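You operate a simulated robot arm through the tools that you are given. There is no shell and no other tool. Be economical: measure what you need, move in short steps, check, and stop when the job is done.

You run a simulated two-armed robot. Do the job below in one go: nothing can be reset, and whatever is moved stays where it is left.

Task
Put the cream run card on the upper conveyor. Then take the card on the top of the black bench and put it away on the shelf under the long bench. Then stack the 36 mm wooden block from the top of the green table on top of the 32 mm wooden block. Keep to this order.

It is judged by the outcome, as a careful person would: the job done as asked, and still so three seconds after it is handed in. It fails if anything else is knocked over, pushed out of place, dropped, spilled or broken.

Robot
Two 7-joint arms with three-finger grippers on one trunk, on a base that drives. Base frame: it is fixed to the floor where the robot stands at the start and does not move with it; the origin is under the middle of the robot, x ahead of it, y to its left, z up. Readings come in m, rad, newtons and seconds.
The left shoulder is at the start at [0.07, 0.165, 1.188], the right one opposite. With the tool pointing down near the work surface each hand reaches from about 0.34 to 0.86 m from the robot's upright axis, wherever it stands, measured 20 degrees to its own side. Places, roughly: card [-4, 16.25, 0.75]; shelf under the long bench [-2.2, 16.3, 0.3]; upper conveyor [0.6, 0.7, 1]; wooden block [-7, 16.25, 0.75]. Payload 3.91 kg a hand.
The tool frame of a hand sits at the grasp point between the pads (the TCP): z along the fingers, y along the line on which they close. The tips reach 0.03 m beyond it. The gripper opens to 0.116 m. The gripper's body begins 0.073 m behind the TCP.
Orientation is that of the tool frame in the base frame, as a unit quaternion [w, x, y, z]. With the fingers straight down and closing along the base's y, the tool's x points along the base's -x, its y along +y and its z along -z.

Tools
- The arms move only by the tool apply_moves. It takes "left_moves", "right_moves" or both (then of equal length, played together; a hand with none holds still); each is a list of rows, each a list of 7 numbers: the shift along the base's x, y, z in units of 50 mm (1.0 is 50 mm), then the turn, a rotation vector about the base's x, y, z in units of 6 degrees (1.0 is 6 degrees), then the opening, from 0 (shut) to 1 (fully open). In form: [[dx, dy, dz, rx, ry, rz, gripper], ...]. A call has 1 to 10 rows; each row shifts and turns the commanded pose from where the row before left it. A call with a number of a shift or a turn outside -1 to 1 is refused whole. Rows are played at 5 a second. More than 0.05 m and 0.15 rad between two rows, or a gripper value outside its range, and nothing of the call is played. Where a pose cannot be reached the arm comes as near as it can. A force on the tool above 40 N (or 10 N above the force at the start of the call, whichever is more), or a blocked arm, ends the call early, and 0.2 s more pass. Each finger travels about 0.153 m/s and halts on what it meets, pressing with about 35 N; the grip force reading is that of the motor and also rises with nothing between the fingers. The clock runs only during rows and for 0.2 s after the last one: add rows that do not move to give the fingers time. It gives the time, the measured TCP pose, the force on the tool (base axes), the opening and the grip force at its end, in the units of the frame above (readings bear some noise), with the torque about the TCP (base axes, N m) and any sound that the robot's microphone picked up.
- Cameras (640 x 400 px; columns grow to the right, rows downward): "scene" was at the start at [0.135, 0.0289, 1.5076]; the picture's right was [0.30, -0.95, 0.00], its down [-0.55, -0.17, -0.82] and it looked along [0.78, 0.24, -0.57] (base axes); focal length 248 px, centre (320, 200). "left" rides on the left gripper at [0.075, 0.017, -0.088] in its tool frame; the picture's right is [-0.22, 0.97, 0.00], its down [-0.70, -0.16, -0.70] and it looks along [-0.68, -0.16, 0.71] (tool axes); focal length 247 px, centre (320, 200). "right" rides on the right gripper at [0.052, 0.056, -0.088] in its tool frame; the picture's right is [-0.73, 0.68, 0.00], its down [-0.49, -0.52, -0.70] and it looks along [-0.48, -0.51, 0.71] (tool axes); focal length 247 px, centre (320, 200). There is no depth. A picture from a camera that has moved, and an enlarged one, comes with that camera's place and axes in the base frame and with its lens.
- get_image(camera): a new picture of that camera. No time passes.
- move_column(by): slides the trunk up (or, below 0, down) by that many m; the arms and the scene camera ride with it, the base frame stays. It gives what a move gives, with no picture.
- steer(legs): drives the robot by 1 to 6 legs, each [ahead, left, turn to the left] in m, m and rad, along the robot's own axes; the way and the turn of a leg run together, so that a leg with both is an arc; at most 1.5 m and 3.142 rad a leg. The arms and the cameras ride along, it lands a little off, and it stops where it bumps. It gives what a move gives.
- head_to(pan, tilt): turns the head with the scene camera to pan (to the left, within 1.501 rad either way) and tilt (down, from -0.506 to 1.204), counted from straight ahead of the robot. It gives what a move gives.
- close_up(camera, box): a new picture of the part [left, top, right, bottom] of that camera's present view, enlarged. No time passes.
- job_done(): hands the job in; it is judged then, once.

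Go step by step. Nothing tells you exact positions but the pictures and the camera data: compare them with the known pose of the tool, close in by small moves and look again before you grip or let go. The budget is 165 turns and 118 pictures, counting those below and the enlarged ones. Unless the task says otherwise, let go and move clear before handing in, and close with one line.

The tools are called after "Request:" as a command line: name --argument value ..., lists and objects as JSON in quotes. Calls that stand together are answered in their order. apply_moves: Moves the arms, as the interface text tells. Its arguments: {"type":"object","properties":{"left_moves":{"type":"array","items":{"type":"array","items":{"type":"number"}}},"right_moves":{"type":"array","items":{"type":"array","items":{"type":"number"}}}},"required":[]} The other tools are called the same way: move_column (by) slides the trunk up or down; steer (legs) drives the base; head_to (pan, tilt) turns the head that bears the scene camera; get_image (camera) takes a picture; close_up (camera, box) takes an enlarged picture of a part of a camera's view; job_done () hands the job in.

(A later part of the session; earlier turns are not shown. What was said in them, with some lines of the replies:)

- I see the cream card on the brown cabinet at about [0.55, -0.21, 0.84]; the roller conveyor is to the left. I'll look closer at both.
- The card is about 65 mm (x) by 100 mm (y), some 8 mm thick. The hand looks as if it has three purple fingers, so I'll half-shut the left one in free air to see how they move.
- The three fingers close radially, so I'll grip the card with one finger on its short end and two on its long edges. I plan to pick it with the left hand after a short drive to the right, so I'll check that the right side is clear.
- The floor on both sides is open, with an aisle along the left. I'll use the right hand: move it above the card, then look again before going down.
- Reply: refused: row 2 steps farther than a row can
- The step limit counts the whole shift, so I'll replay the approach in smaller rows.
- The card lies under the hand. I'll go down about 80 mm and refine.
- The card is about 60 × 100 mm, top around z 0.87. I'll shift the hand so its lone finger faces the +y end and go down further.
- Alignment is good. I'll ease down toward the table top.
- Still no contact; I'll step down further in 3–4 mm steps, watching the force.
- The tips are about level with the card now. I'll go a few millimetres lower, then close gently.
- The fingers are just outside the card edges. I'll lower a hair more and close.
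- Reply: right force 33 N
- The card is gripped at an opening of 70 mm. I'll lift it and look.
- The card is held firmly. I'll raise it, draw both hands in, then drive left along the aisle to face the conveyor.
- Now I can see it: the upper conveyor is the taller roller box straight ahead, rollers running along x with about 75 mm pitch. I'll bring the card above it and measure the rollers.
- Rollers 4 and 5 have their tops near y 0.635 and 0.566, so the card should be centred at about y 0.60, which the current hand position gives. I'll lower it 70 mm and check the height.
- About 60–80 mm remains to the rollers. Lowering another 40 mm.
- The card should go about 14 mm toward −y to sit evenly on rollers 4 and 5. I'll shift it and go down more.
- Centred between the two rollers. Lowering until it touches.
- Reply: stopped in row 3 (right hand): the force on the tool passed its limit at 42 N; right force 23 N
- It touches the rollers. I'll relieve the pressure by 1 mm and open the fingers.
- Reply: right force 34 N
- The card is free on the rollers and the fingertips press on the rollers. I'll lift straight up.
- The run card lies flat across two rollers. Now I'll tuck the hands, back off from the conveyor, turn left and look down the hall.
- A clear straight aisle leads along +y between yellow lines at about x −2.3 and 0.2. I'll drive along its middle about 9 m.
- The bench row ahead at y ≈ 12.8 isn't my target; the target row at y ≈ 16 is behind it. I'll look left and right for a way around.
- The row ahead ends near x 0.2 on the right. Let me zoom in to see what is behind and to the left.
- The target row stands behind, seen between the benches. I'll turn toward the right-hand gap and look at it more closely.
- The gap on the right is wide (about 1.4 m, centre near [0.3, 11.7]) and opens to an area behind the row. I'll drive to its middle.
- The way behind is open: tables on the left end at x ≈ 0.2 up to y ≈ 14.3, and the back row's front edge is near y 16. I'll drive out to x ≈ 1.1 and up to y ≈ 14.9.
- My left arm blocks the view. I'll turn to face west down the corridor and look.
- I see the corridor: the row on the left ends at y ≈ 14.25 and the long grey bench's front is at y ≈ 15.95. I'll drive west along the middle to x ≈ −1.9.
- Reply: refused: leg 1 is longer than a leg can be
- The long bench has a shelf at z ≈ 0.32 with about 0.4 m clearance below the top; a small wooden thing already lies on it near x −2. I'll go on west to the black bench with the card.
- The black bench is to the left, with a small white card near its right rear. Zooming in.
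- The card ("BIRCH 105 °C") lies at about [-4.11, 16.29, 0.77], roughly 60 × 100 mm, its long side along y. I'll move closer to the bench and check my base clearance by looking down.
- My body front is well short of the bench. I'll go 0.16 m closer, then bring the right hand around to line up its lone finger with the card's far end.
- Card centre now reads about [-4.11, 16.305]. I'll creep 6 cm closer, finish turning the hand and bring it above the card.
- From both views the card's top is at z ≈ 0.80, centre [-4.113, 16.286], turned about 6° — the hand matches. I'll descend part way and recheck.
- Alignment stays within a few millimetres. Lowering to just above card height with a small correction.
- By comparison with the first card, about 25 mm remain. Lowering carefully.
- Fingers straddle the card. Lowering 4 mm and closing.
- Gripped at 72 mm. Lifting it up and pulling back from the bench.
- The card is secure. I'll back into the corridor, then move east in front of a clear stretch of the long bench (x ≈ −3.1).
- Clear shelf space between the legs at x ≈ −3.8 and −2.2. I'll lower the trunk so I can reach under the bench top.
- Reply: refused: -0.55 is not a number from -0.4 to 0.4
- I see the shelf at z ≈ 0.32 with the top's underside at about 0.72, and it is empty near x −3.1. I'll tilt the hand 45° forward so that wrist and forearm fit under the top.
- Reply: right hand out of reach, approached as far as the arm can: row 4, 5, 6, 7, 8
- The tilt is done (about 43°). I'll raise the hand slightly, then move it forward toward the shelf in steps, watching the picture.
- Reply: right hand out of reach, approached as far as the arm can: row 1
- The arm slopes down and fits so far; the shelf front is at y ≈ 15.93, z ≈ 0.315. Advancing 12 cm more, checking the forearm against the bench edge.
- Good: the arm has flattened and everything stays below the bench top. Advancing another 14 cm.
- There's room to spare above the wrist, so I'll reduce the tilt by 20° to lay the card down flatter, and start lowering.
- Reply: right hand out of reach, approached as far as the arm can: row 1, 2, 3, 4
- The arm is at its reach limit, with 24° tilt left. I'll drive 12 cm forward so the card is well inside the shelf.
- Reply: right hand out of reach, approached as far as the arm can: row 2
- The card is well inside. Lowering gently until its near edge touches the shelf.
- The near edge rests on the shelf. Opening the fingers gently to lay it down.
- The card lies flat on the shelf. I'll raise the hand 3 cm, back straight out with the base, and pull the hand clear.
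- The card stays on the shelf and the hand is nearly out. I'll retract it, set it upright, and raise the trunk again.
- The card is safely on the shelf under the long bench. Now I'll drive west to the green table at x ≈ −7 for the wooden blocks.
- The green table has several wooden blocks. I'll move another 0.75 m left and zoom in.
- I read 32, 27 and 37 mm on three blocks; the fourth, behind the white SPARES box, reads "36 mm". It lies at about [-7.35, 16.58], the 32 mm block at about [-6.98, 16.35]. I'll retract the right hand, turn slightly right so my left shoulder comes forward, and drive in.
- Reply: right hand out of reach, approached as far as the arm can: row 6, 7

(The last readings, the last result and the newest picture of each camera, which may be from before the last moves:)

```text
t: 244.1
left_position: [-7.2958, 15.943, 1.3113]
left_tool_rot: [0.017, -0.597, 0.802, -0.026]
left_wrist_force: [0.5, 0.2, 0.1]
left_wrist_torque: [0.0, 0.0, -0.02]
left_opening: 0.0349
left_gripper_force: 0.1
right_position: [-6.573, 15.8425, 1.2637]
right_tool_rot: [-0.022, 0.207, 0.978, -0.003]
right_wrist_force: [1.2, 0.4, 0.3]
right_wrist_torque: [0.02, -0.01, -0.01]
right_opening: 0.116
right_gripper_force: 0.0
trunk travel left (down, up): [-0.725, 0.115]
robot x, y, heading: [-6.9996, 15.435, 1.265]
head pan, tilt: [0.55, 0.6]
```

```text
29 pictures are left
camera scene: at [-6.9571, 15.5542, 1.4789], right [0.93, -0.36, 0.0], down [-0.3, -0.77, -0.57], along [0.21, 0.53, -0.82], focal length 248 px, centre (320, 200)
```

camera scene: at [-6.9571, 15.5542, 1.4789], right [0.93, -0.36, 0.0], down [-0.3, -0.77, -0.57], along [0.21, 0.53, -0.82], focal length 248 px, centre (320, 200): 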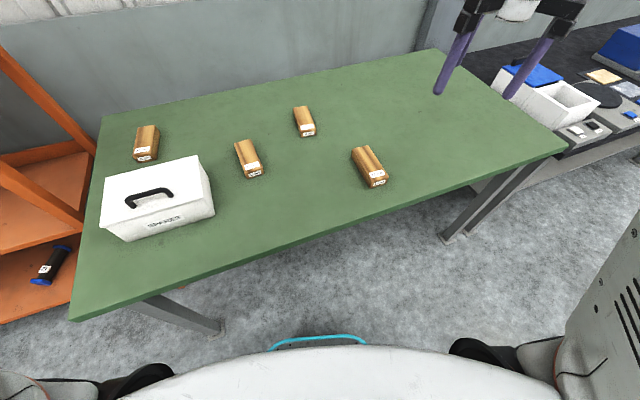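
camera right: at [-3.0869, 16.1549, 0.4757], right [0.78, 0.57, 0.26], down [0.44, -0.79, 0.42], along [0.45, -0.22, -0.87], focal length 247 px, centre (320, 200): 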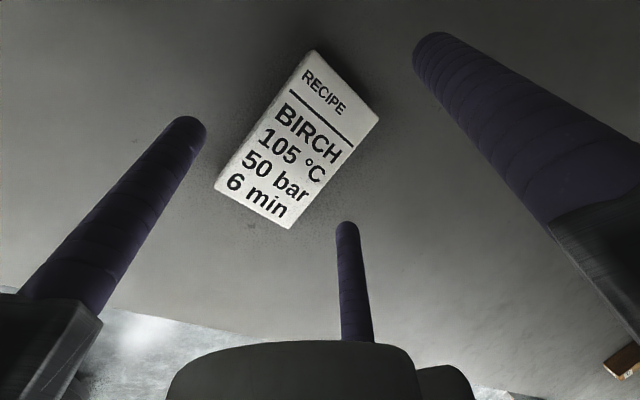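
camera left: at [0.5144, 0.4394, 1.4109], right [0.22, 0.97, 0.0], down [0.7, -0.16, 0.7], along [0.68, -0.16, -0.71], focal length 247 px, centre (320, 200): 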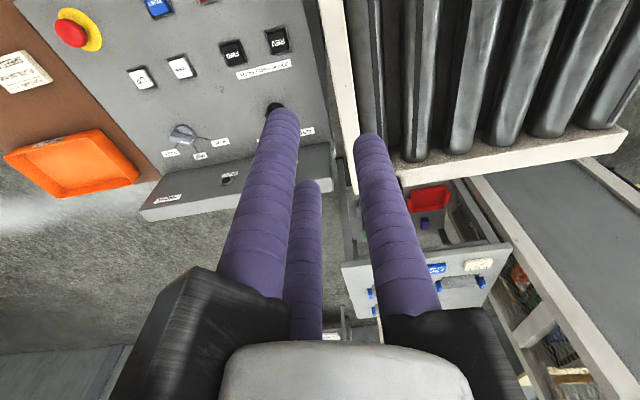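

Combining the two views, the table top is at z ≈ 0.855; the 36 mm block is at about [-7.275, 16.38] and the 32 mm block at [-6.96, 16.20]. I'll drive a little closer and zoom in for orientation.

Request:
steer --legs '[[0.153, 0.08, 0]]'

Request:
close_up --camera "scene" --box '[80, 110, 320, 260]'

```text
t: 245.6
left_position: [-7.3256, 16.1105, 1.3107]
left_tool_rot: [0.017, -0.598, 0.801, -0.025]
left_wrist_force: [-0.4, -0.8, -0.4]
left_wrist_torque: [0.01, 0.01, 0.03]
left_opening: 0.0349
left_gripper_force: 0.0
right_position: [-6.6038, 16.009, 1.2638]
right_tool_rot: [-0.023, 0.205, 0.978, -0.003]
right_wrist_force: [0.5, -1.3, 0.1]
right_wrist_torque: [0.04, -0.01, 0.0]
right_opening: 0.1158
right_gripper_force: 0.0
trunk travel left (down, up): [-0.725, 0.115]
robot x, y, heading: [-7.0288, 15.6055, 1.27]
head pan, tilt: [0.55, 0.6]
```

```text
2.67 times, centred on (200, 185) of scene
camera zoom: at [-6.9876, 15.7219, 1.4789], right [0.93, -0.36, 0.0], down [-0.3, -0.77, -0.57], along [0.2, 0.53, -0.82], focal length 663 px, centre (640, 240)
```

zoom: 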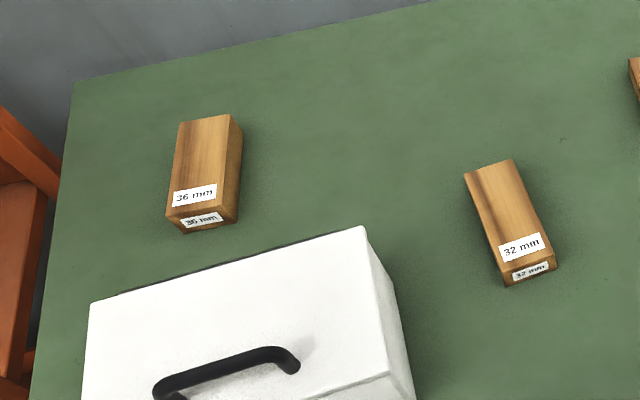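

Both numbers are confirmed: the 36 mm block centre is [-7.285, 16.396] (axis 5° off y), the 32 mm one [-6.969, 16.193]. Blocks are about 58 × 145 mm, so I'll grip across the long sides; moving the left hand above the 36 mm block.

Request:
apply_moves --left_moves '[[0.18, 0.95, 0, 0, 0, 0.33, 0.6], [0.18, 0.95, 0, 0, 0, 0.33, 1], [0.18, 0.95, 0, 0, 0, 0.33, 1], [0.18, 0.95, 0, 0, 0, 0.33, 1], [0.18, 0.95, 0, 0, 0, 0.33, 1], [0.18, 0.95, 0, 0, 0, 0.33, 1], [0, 0, -0.9, 0, 0, 0, 1], [0, 0, -0.9, 0, 0, 0, 1], [0, 0, -0.9, 0, 0, 0, 1], [0, 0, -0.9, 0, 0, 0, 1]]'

Request:
get_image --camera "left"

```text
t: 247.8
left_position: [-7.2694, 16.3981, 1.1315]
left_tool_rot: [0.019, -0.678, 0.735, -0.023]
left_wrist_force: [-0.6, 0.1, 1.2]
left_wrist_torque: [-0.02, 0.02, -0.01]
left_opening: 0.1159
left_gripper_force: 0.1
right_position: [-6.6046, 16.0124, 1.2613]
right_tool_rot: [-0.022, 0.206, 0.978, -0.004]
right_wrist_force: [0.1, 0.9, 0.2]
right_wrist_torque: [0.01, -0.01, 0.01]
right_opening: 0.1161
right_gripper_force: 0.1
trunk travel left (down, up): [-0.725, 0.115]
robot x, y, heading: [-7.028, 15.6063, 1.27]
head pan, tilt: [0.55, 0.6]
```

```text
27 pictures are left
camera left: at [-7.2987, 16.3259, 1.218], right [-0.95, 0.3, -0.06], down [0.17, 0.69, 0.71], along [0.25, 0.66, -0.71], focal length 247 px, centre (320, 200)
```

left: 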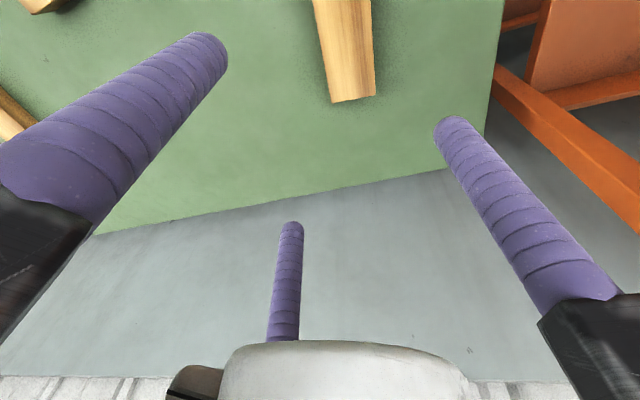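

The block lines up well (far end at [-7.28, 16.46]). I'll level the small 3° hand tilt, and lower to just above the block.

Request:
apply_moves --left_moves '[[-0.03, -0.1, -0.8, 0, 0.28, 0, 1], [0, 0, -0.9, 0, 0.28, 0, 1], [0, 0, -0.9, 0, 0, 0, 1], [0, 0, -0.9, 0, 0, 0, 1], [0, 0, 0, 0, 0, 0, 1]]'

Request:
get_image --camera "left"

Request:
close_up --camera "scene" --box '[80, 70, 260, 210]'

```text
t: 249.0
left_position: [-7.272, 16.3918, 0.9566]
left_tool_rot: [-0.002, -0.678, 0.735, -0.003]
left_wrist_force: [0.1, 0.5, 0.4]
left_wrist_torque: [0.02, -0.01, 0.03]
left_opening: 0.1159
left_gripper_force: 0.0
right_position: [-6.6034, 16.011, 1.2607]
right_tool_rot: [-0.024, 0.206, 0.978, -0.005]
right_wrist_force: [0.4, -0.8, -0.2]
right_wrist_torque: [-0.01, 0.0, -0.01]
right_opening: 0.1158
right_gripper_force: 0.0
trunk travel left (down, up): [-0.725, 0.115]
robot x, y, heading: [-7.0269, 15.6072, 1.271]
head pan, tilt: [0.55, 0.6]
```

```text
26 pictures are left
camera left: at [-7.2962, 16.32, 1.0463], right [-0.95, 0.3, 0.0], down [0.21, 0.69, 0.69], along [0.21, 0.66, -0.72], focal length 247 px, centre (320, 200)
```

left: 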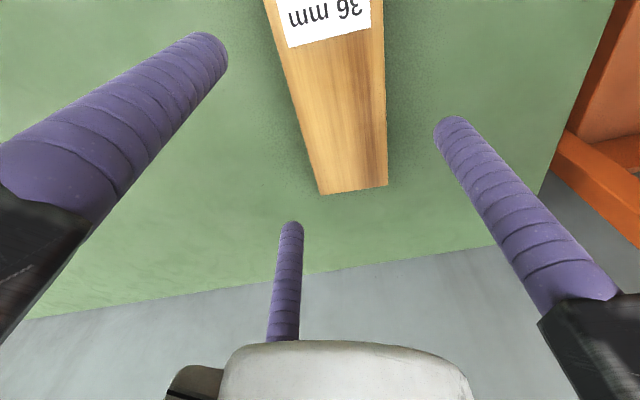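

```text
2.86 times, centred on (170, 140) of scene
camera zoom: at [-6.9891, 15.7244, 1.479], right [0.94, -0.34, 0.0], down [-0.28, -0.77, -0.57], along [0.2, 0.53, -0.82], focal length 710 px, centre (749, 371)
```

zoom: 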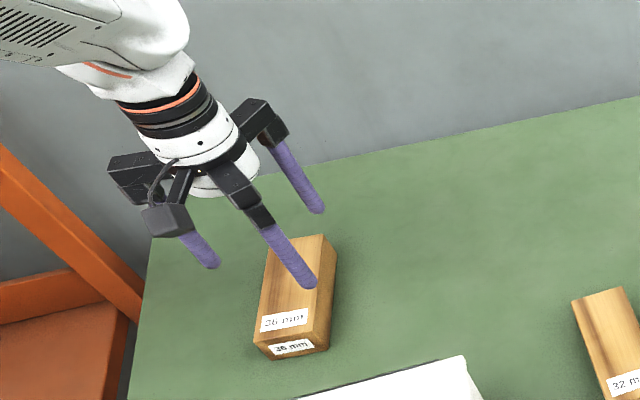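

Alignment confirmed with about 10 mm clearance on each side. Lowering so the tips are ~12 mm above the table, then closing.

Request:
apply_moves --left_moves '[[0, 0, -0.5, 0, 0, 0, 1], [0, 0, -0.4, 0, 0, 0, 1], [0, 0, -0.28, 0, 0, 0, 1], [0, 0, 0, 0, 0, 0, 0.95], [0, 0, 0, 0, 0, 0, 0.85]]'

Request:
get_image --camera "left"

Request:
close_up --camera "scene" --box '[100, 90, 220, 180]'

```text
t: 250.2
left_position: [-7.2752, 16.3924, 0.8963]
left_tool_rot: [-0.003, -0.678, 0.735, -0.004]
left_wrist_force: [-0.1, -0.3, 0.0]
left_wrist_torque: [0.02, -0.03, 0.01]
left_opening: 0.0987
left_gripper_force: 0.0
right_position: [-6.6036, 16.0119, 1.2623]
right_tool_rot: [-0.023, 0.206, 0.978, -0.005]
right_wrist_force: [-0.4, 0.7, -0.4]
right_wrist_torque: [0.02, 0.03, -0.04]
right_opening: 0.116
right_gripper_force: 0.1
trunk travel left (down, up): [-0.725, 0.115]
robot x, y, heading: [-7.029, 15.6049, 1.27]
head pan, tilt: [0.55, 0.6]
```

```text
24 pictures are left
camera left: at [-7.2981, 16.3198, 0.9854], right [-0.95, 0.3, 0.0], down [0.21, 0.69, 0.69], along [0.21, 0.66, -0.72], focal length 247 px, centre (320, 200)
```

left: 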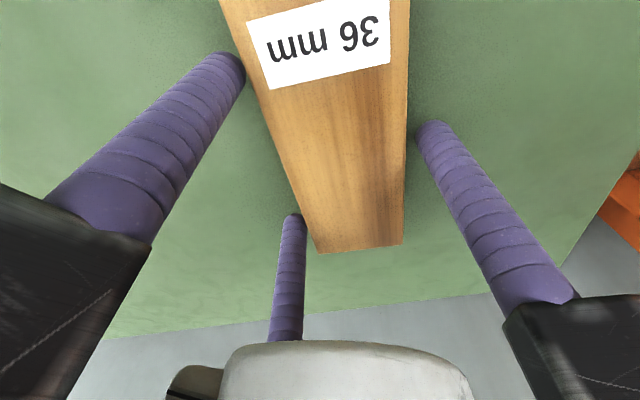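

```text
4.44 times, centred on (160, 135) of scene
camera zoom: at [-6.9894, 15.725, 1.4789], right [0.94, -0.34, 0.0], down [-0.28, -0.77, -0.57], along [0.19, 0.53, -0.82], focal length 1104 px, centre (1031, 489)
```

zoom: 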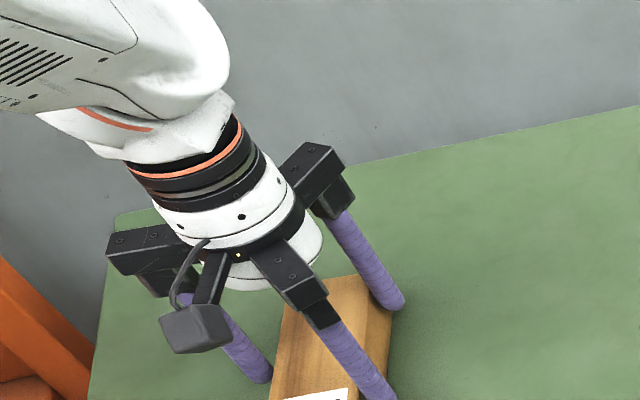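

The fingers sit beside the block on all sides. Closing fully now and lifting a little.

Request:
apply_moves --left_moves '[[0, 0, 0, 0, 0, 0, 0.75], [0, 0, 0, 0, 0, 0, 0.6], [0, 0, 0, 0, 0, 0, 0.5], [0, 0, 0, 0, 0, 0, 0.5], [0, 0, 0, 0, 0, 0, 0.5], [0, 0, 0.2, 0, 0, 0, 0.5], [0, 0, 0.6, 0, 0, 0, 0.5], [0, 0, 0.8, 0, 0, 0, 0.5], [0, 0, 0.8, 0, 0, 0, 0.5]]'

Request:
get_image --camera "left"

```text
t: 252.2
left_position: [-7.2757, 16.3913, 1.0185]
left_tool_rot: [-0.003, -0.678, 0.735, -0.004]
left_wrist_force: [-0.3, -0.2, -1.7]
left_wrist_torque: [0.04, -0.01, 0.01]
left_opening: 0.0845
left_gripper_force: 35.0
right_position: [-6.6028, 16.0108, 1.2619]
right_tool_rot: [-0.023, 0.206, 0.978, -0.004]
right_wrist_force: [-0.3, -0.2, -0.1]
right_wrist_torque: [0.05, -0.02, 0.0]
right_opening: 0.1159
right_gripper_force: 0.1
trunk travel left (down, up): [-0.725, 0.115]
robot x, y, heading: [-7.0274, 15.6114, 1.27]
head pan, tilt: [0.55, 0.6]
```

```text
22 pictures are left
camera left: at [-7.2996, 16.3203, 1.1074], right [-0.95, 0.3, 0.0], down [0.21, 0.69, 0.69], along [0.21, 0.66, -0.72], focal length 247 px, centre (320, 200)
```

left: 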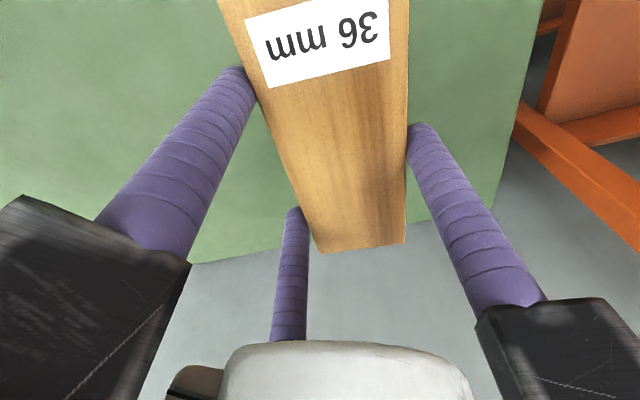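

The block is firmly held. I'll carry it up and across to above the 32 mm block, turning it 6.5° to match.

Request:
apply_moves --left_moves '[[0, 0, 0.95, 0, 0, 0, 0.5], [0, 0, 0.95, 0, 0, 0, 0.5], [0.8, -0.475, 0, 0, 0, 0.135, 0.5], [0.8, -0.475, 0, 0, 0, 0.135, 0.5], [0.8, -0.475, 0, 0, 0, 0.135, 0.5], [0.8, -0.475, 0, 0, 0, 0.135, 0.5], [0.8, -0.475, 0, 0, 0, 0.135, 0.5], [0.8, -0.475, 0, 0, 0, 0.135, 0.5], [0.8, -0.475, 0, 0, 0, 0.135, 0.5], [0.8, -0.475, 0, 0, 0, 0.135, 0.5]]'

Request:
apply_moves --left_moves '[[0, 0, 0, 0, 0, 0, 0.5], [0, 0, 0, 0, 0, 0, 0.5]]'

Request:
get_image --camera "left"

Request:
get_image --camera "scene"

```text
t: 254.4
left_position: [-6.9512, 16.2031, 1.1163]
left_tool_rot: [0.003, 0.72, -0.694, 0.003]
left_wrist_force: [1.4, 0.1, -1.6]
left_wrist_torque: [0.02, 0.0, -0.03]
left_opening: 0.0842
left_gripper_force: 34.5
right_position: [-6.6018, 16.0106, 1.2613]
right_tool_rot: [-0.025, 0.207, 0.978, -0.005]
right_wrist_force: [1.0, -0.6, 0.0]
right_wrist_torque: [0.03, 0.04, 0.01]
right_opening: 0.1161
right_gripper_force: 0.1
trunk travel left (down, up): [-0.725, 0.115]
robot x, y, heading: [-7.0307, 15.6033, 1.273]
head pan, tilt: [0.55, 0.6]
```

```text
t: 255.0
left_position: [-6.9513, 16.2032, 1.1161]
left_tool_rot: [0.003, 0.719, -0.695, 0.004]
left_wrist_force: [0.6, 0.1, -2.6]
left_wrist_torque: [0.02, -0.01, 0.02]
left_opening: 0.0848
left_gripper_force: 35.2
right_position: [-6.603, 16.0114, 1.2611]
right_tool_rot: [-0.023, 0.205, 0.978, -0.007]
right_wrist_force: [0.8, -1.2, 0.3]
right_wrist_torque: [0.02, 0.01, -0.04]
right_opening: 0.1162
right_gripper_force: 0.0
trunk travel left (down, up): [-0.725, 0.115]
robot x, y, heading: [-7.0277, 15.6076, 1.27]
head pan, tilt: [0.55, 0.6]
```

```text
21 pictures are left
camera left: at [-6.967, 16.1302, 1.2047], right [-0.98, 0.19, 0.0], down [0.14, 0.71, 0.69], along [0.14, 0.68, -0.72], focal length 247 px, centre (320, 200)
```

left: 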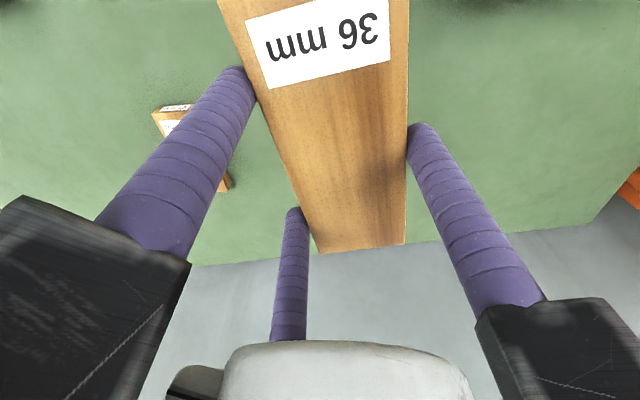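

```text
20 pictures are left
camera scene: at [-6.9895, 15.725, 1.4785], right [0.94, -0.33, 0.0], down [-0.27, -0.78, -0.56], along [0.19, 0.53, -0.83], focal length 248 px, centre (320, 200)
```

scene: 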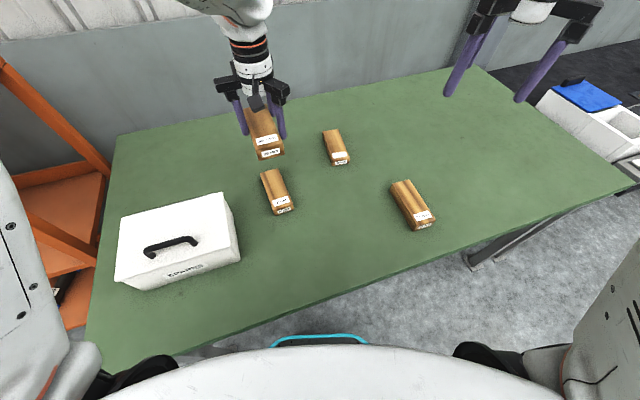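

The block hangs above the 32 mm block. I'll measure both in a close-up before lowering.

Request:
close_up --camera "scene" --box '[210, 90, 330, 220]'

```text
3.08 times, centred on (270, 155) of scene
camera zoom: at [-6.9895, 15.725, 1.4785], right [0.94, -0.33, 0.0], down [-0.27, -0.78, -0.56], along [0.19, 0.53, -0.83], focal length 765 px, centre (474, 338)
```

zoom: 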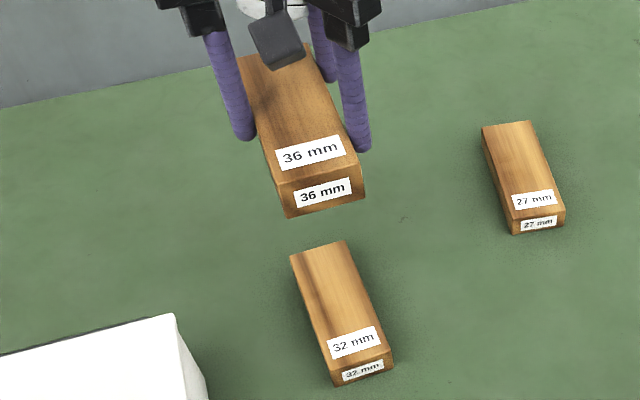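

Only small offsets: −4 mm in x, −6 mm in y and about 3.5° of turn. Correcting and lowering 15 cm.

Request:
apply_moves --left_moves '[[-0.08, -0.12, 0, 0, 0, 0.6, 0.5], [0, 0, -0.8, 0, 0, 0, 0.5], [0, 0, -0.8, 0, 0, 0, 0.5], [0, 0, -0.8, 0, 0, 0, 0.5], [0, 0, -0.5, 0, 0, 0, 0.5], [0, 0, 0, 0, 0, 0, 0.5]]'

Request:
close_up --camera "scene" --box '[220, 110, 320, 225]'

```text
t: 256.4
left_position: [-6.9603, 16.1963, 0.9679]
left_tool_rot: [0.002, 0.74, -0.672, 0.004]
left_wrist_force: [-0.6, -0.1, -1.6]
left_wrist_torque: [0.02, -0.01, 0.02]
left_opening: 0.0843
left_gripper_force: 35.0
right_position: [-6.6044, 16.0109, 1.2608]
right_tool_rot: [-0.023, 0.206, 0.978, -0.005]
right_wrist_force: [-0.2, -0.1, 0.1]
right_wrist_torque: [0.02, -0.02, 0.01]
right_opening: 0.116
right_gripper_force: 0.0
trunk travel left (down, up): [-0.725, 0.115]
robot x, y, heading: [-7.0292, 15.6065, 1.27]
head pan, tilt: [0.55, 0.6]
```

```text
3.48 times, centred on (270, 168) of scene
camera zoom: at [-6.9905, 15.7247, 1.4784], right [0.94, -0.33, 0.0], down [-0.27, -0.78, -0.56], along [0.18, 0.53, -0.83], focal length 864 px, centre (494, 313)
```

zoom: 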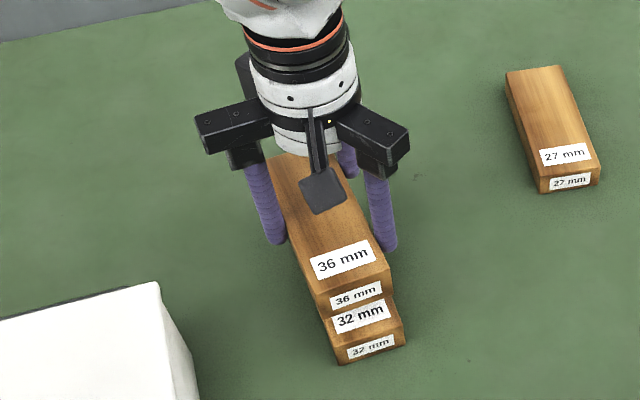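

Well aligned within a few millimetres. Nudging +3 mm in x and lowering to contact.

Request:
apply_moves --left_moves '[[0.06, 0, -0.3, 0, 0, 0, 0.5], [0, 0, -0.3, 0, 0, 0, 0.5], [0, 0, 0, 0, 0, 0, 0.5]]'

Request:
close_up --camera "scene" --box '[225, 130, 315, 225]'

```text
t: 257.2
left_position: [-6.9556, 16.1976, 0.9354]
left_tool_rot: [0.002, 0.74, -0.672, 0.004]
left_wrist_force: [-0.1, 0.1, -2.1]
left_wrist_torque: [0.03, -0.04, -0.02]
left_opening: 0.0843
left_gripper_force: 34.3
right_position: [-6.6046, 16.0121, 1.2621]
right_tool_rot: [-0.023, 0.206, 0.978, -0.005]
right_wrist_force: [-0.3, 0.6, 0.9]
right_wrist_torque: [-0.01, -0.01, 0.03]
right_opening: 0.1161
right_gripper_force: 0.1
trunk travel left (down, up): [-0.725, 0.115]
robot x, y, heading: [-7.0274, 15.608, 1.269]
head pan, tilt: [0.55, 0.6]
```

```text
4.21 times, centred on (270, 178) of scene
camera zoom: at [-6.9906, 15.725, 1.4783], right [0.95, -0.33, 0.0], down [-0.27, -0.78, -0.56], along [0.18, 0.53, -0.83], focal length 1046 px, centre (530, 295)
```

zoom: 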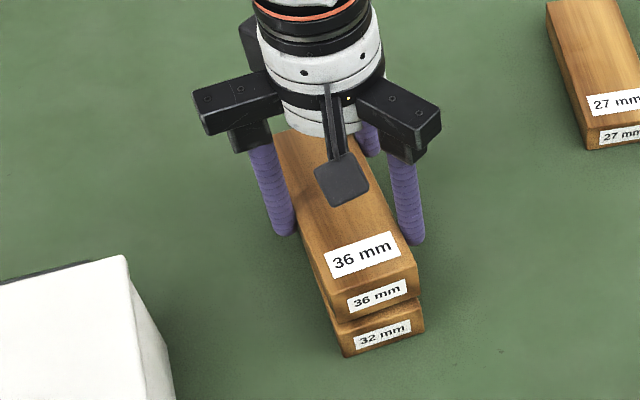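

Very good alignment. Final few millimetres down.

Request:
apply_moves --left_moves '[[0, 0, -0.06, 0, 0, 0, 0.5], [0, 0, -0.06, 0, 0, 0, 0.5], [0, 0, -0.05, 0, 0, 0, 0.5], [0, 0, 0, 0, 0, 0, 0.5]]'

Request:
close_up --camera "scene" --box '[235, 150, 315, 225]'

```text
t: 258.2
left_position: [-6.9542, 16.1967, 0.9287]
left_tool_rot: [0.002, 0.741, -0.672, 0.003]
left_wrist_force: [0.2, 2.1, 7.1]
left_wrist_torque: [-0.68, 0.16, 0.0]
left_opening: 0.0844
left_gripper_force: 34.9
right_position: [-6.6052, 16.0126, 1.261]
right_tool_rot: [-0.023, 0.206, 0.978, -0.006]
right_wrist_force: [0.4, 0.2, 0.4]
right_wrist_torque: [-0.01, -0.02, 0.02]
right_opening: 0.1161
right_gripper_force: 0.0
trunk travel left (down, up): [-0.725, 0.115]
robot x, y, heading: [-7.0286, 15.6074, 1.268]
head pan, tilt: [0.55, 0.6]
```

```text
5.33 times, centred on (275, 188) of scene
camera zoom: at [-6.9905, 15.7245, 1.4784], right [0.95, -0.32, 0.0], down [-0.27, -0.78, -0.56], along [0.18, 0.53, -0.83], focal length 1325 px, centre (560, 267)
```

zoom: 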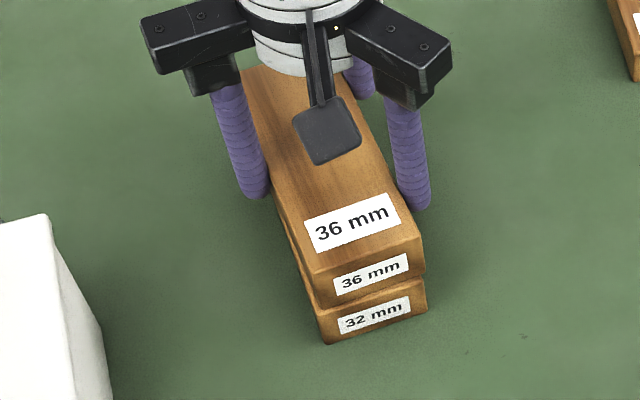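

Contact felt and the block rests squarely on the 32 mm block. Opening slowly.

Request:
apply_moves --left_moves '[[0, 0, 0.02, 0, 0, 0, 0.68], [0, 0, 0, 0, 0, 0, 0.78], [0, 0, 0, 0, 0, 0, 0.88], [0, 0, 0, 0, 0, 0, 1], [0, 0, 0, 0, 0, 0, 1]]'

Request:
get_image --camera "left"

Request:
close_up --camera "scene" --box '[235, 150, 315, 225]'

```text
t: 259.4
left_position: [-6.9537, 16.1956, 0.9284]
left_tool_rot: [0.002, 0.74, -0.672, 0.004]
left_wrist_force: [0.4, 0.0, -0.3]
left_wrist_torque: [0.02, 0.0, -0.04]
left_opening: 0.1159
left_gripper_force: 0.2
right_position: [-6.604, 16.0136, 1.2619]
right_tool_rot: [-0.023, 0.206, 0.978, -0.006]
right_wrist_force: [-0.6, 0.0, -0.1]
right_wrist_torque: [-0.01, -0.01, -0.04]
right_opening: 0.1157
right_gripper_force: 0.1
trunk travel left (down, up): [-0.725, 0.115]
robot x, y, heading: [-7.03, 15.6083, 1.269]
head pan, tilt: [0.55, 0.6]
```

```text
15 pictures are left
camera left: at [-6.9648, 16.1216, 1.0178], right [-0.99, 0.13, 0.0], down [0.09, 0.71, 0.69], along [0.09, 0.69, -0.72], focal length 247 px, centre (320, 200)
```

left: 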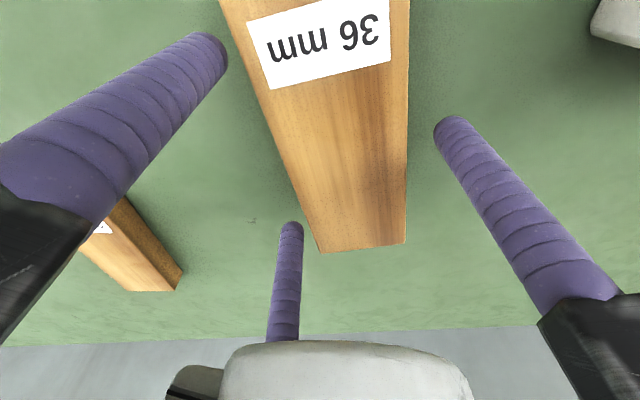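

```text
5.33 times, centred on (275, 188) of scene
camera zoom: at [-6.9908, 15.725, 1.4781], right [0.95, -0.32, 0.0], down [-0.27, -0.78, -0.56], along [0.18, 0.53, -0.83], focal length 1325 px, centre (560, 267)
```

zoom: 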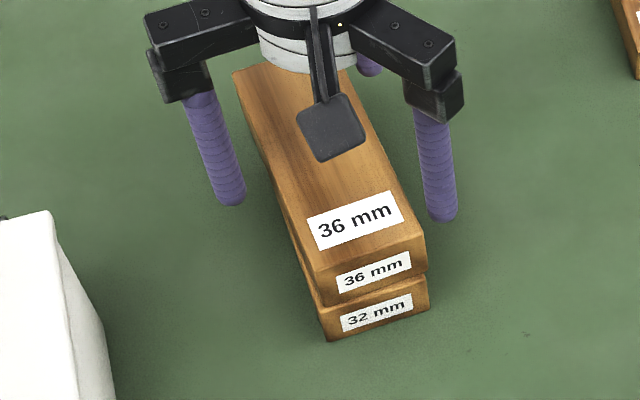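

The stack stands on its own with all fingers clear. I'll lift straight up and back away from the table, then take a last look.

Request:
apply_moves --left_moves '[[0, 0, 0.4, 0, 0, 0, 1], [0, 0, 0.7, 0, 0, 0, 1], [0, 0, 0.9, 0, 0, 0, 1], [0, 0, 0.9, 0, 0, 0, 1], [0, 0, 0.9, 0, 0, 0, 1], [0, 0, 0.9, 0, 0, 0, 1], [0, 0, 0.9, 0, 0, 0, 1]]'

Request:
steer --legs '[[-0.3, 0, 0]]'

Request:
get_image --camera "scene"

```text
t: 261.0
left_position: [-6.9541, 16.1962, 1.2093]
left_tool_rot: [0.002, 0.74, -0.673, 0.003]
left_wrist_force: [0.1, -0.7, 0.0]
left_wrist_torque: [0.01, -0.03, 0.02]
left_opening: 0.1161
left_gripper_force: 0.0
right_position: [-6.6044, 16.0112, 1.2625]
right_tool_rot: [-0.023, 0.206, 0.978, -0.004]
right_wrist_force: [0.6, 1.2, 0.0]
right_wrist_torque: [0.02, -0.01, 0.01]
right_opening: 0.116
right_gripper_force: 0.1
trunk travel left (down, up): [-0.725, 0.115]
robot x, y, heading: [-7.0297, 15.6101, 1.27]
head pan, tilt: [0.55, 0.6]
```

```text
t: 263.1
left_position: [-7.0396, 15.9159, 1.2058]
left_tool_rot: [0.003, 0.74, -0.673, 0.004]
left_wrist_force: [0.4, -0.1, 0.1]
left_wrist_torque: [-0.01, -0.04, -0.02]
left_opening: 0.116
left_gripper_force: 0.0
right_position: [-6.6914, 15.7304, 1.26]
right_tool_rot: [-0.023, 0.207, 0.978, -0.007]
right_wrist_force: [0.2, -1.0, -0.1]
right_wrist_torque: [-0.01, -0.04, 0.01]
right_opening: 0.1158
right_gripper_force: 0.1
trunk travel left (down, up): [-0.725, 0.115]
robot x, y, heading: [-7.1182, 15.3235, 1.272]
head pan, tilt: [0.55, 0.6]
```

```text
13 pictures are left
camera scene: at [-7.0786, 15.4439, 1.4776], right [0.95, -0.31, 0.0], down [-0.26, -0.79, -0.55], along [0.17, 0.53, -0.83], focal length 248 px, centre (320, 200)
```

scene: 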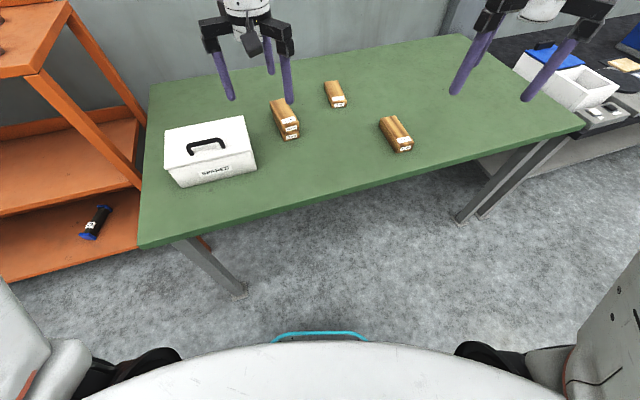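

The 36 mm block stands on the 32 mm block, nothing else has moved, and both hands are empty and clear. Handing in.

Request:
job_done

```text
The job is handed in.
```

All three jobs are done in the order you gave, and I have handed in. The cream run card lies flat across two rollers of the upper conveyor. The "BIRCH" recipe card from the black bench is flat on the shelf under the long bench. The 36 mm block stands on the 32 mm block on the green table.
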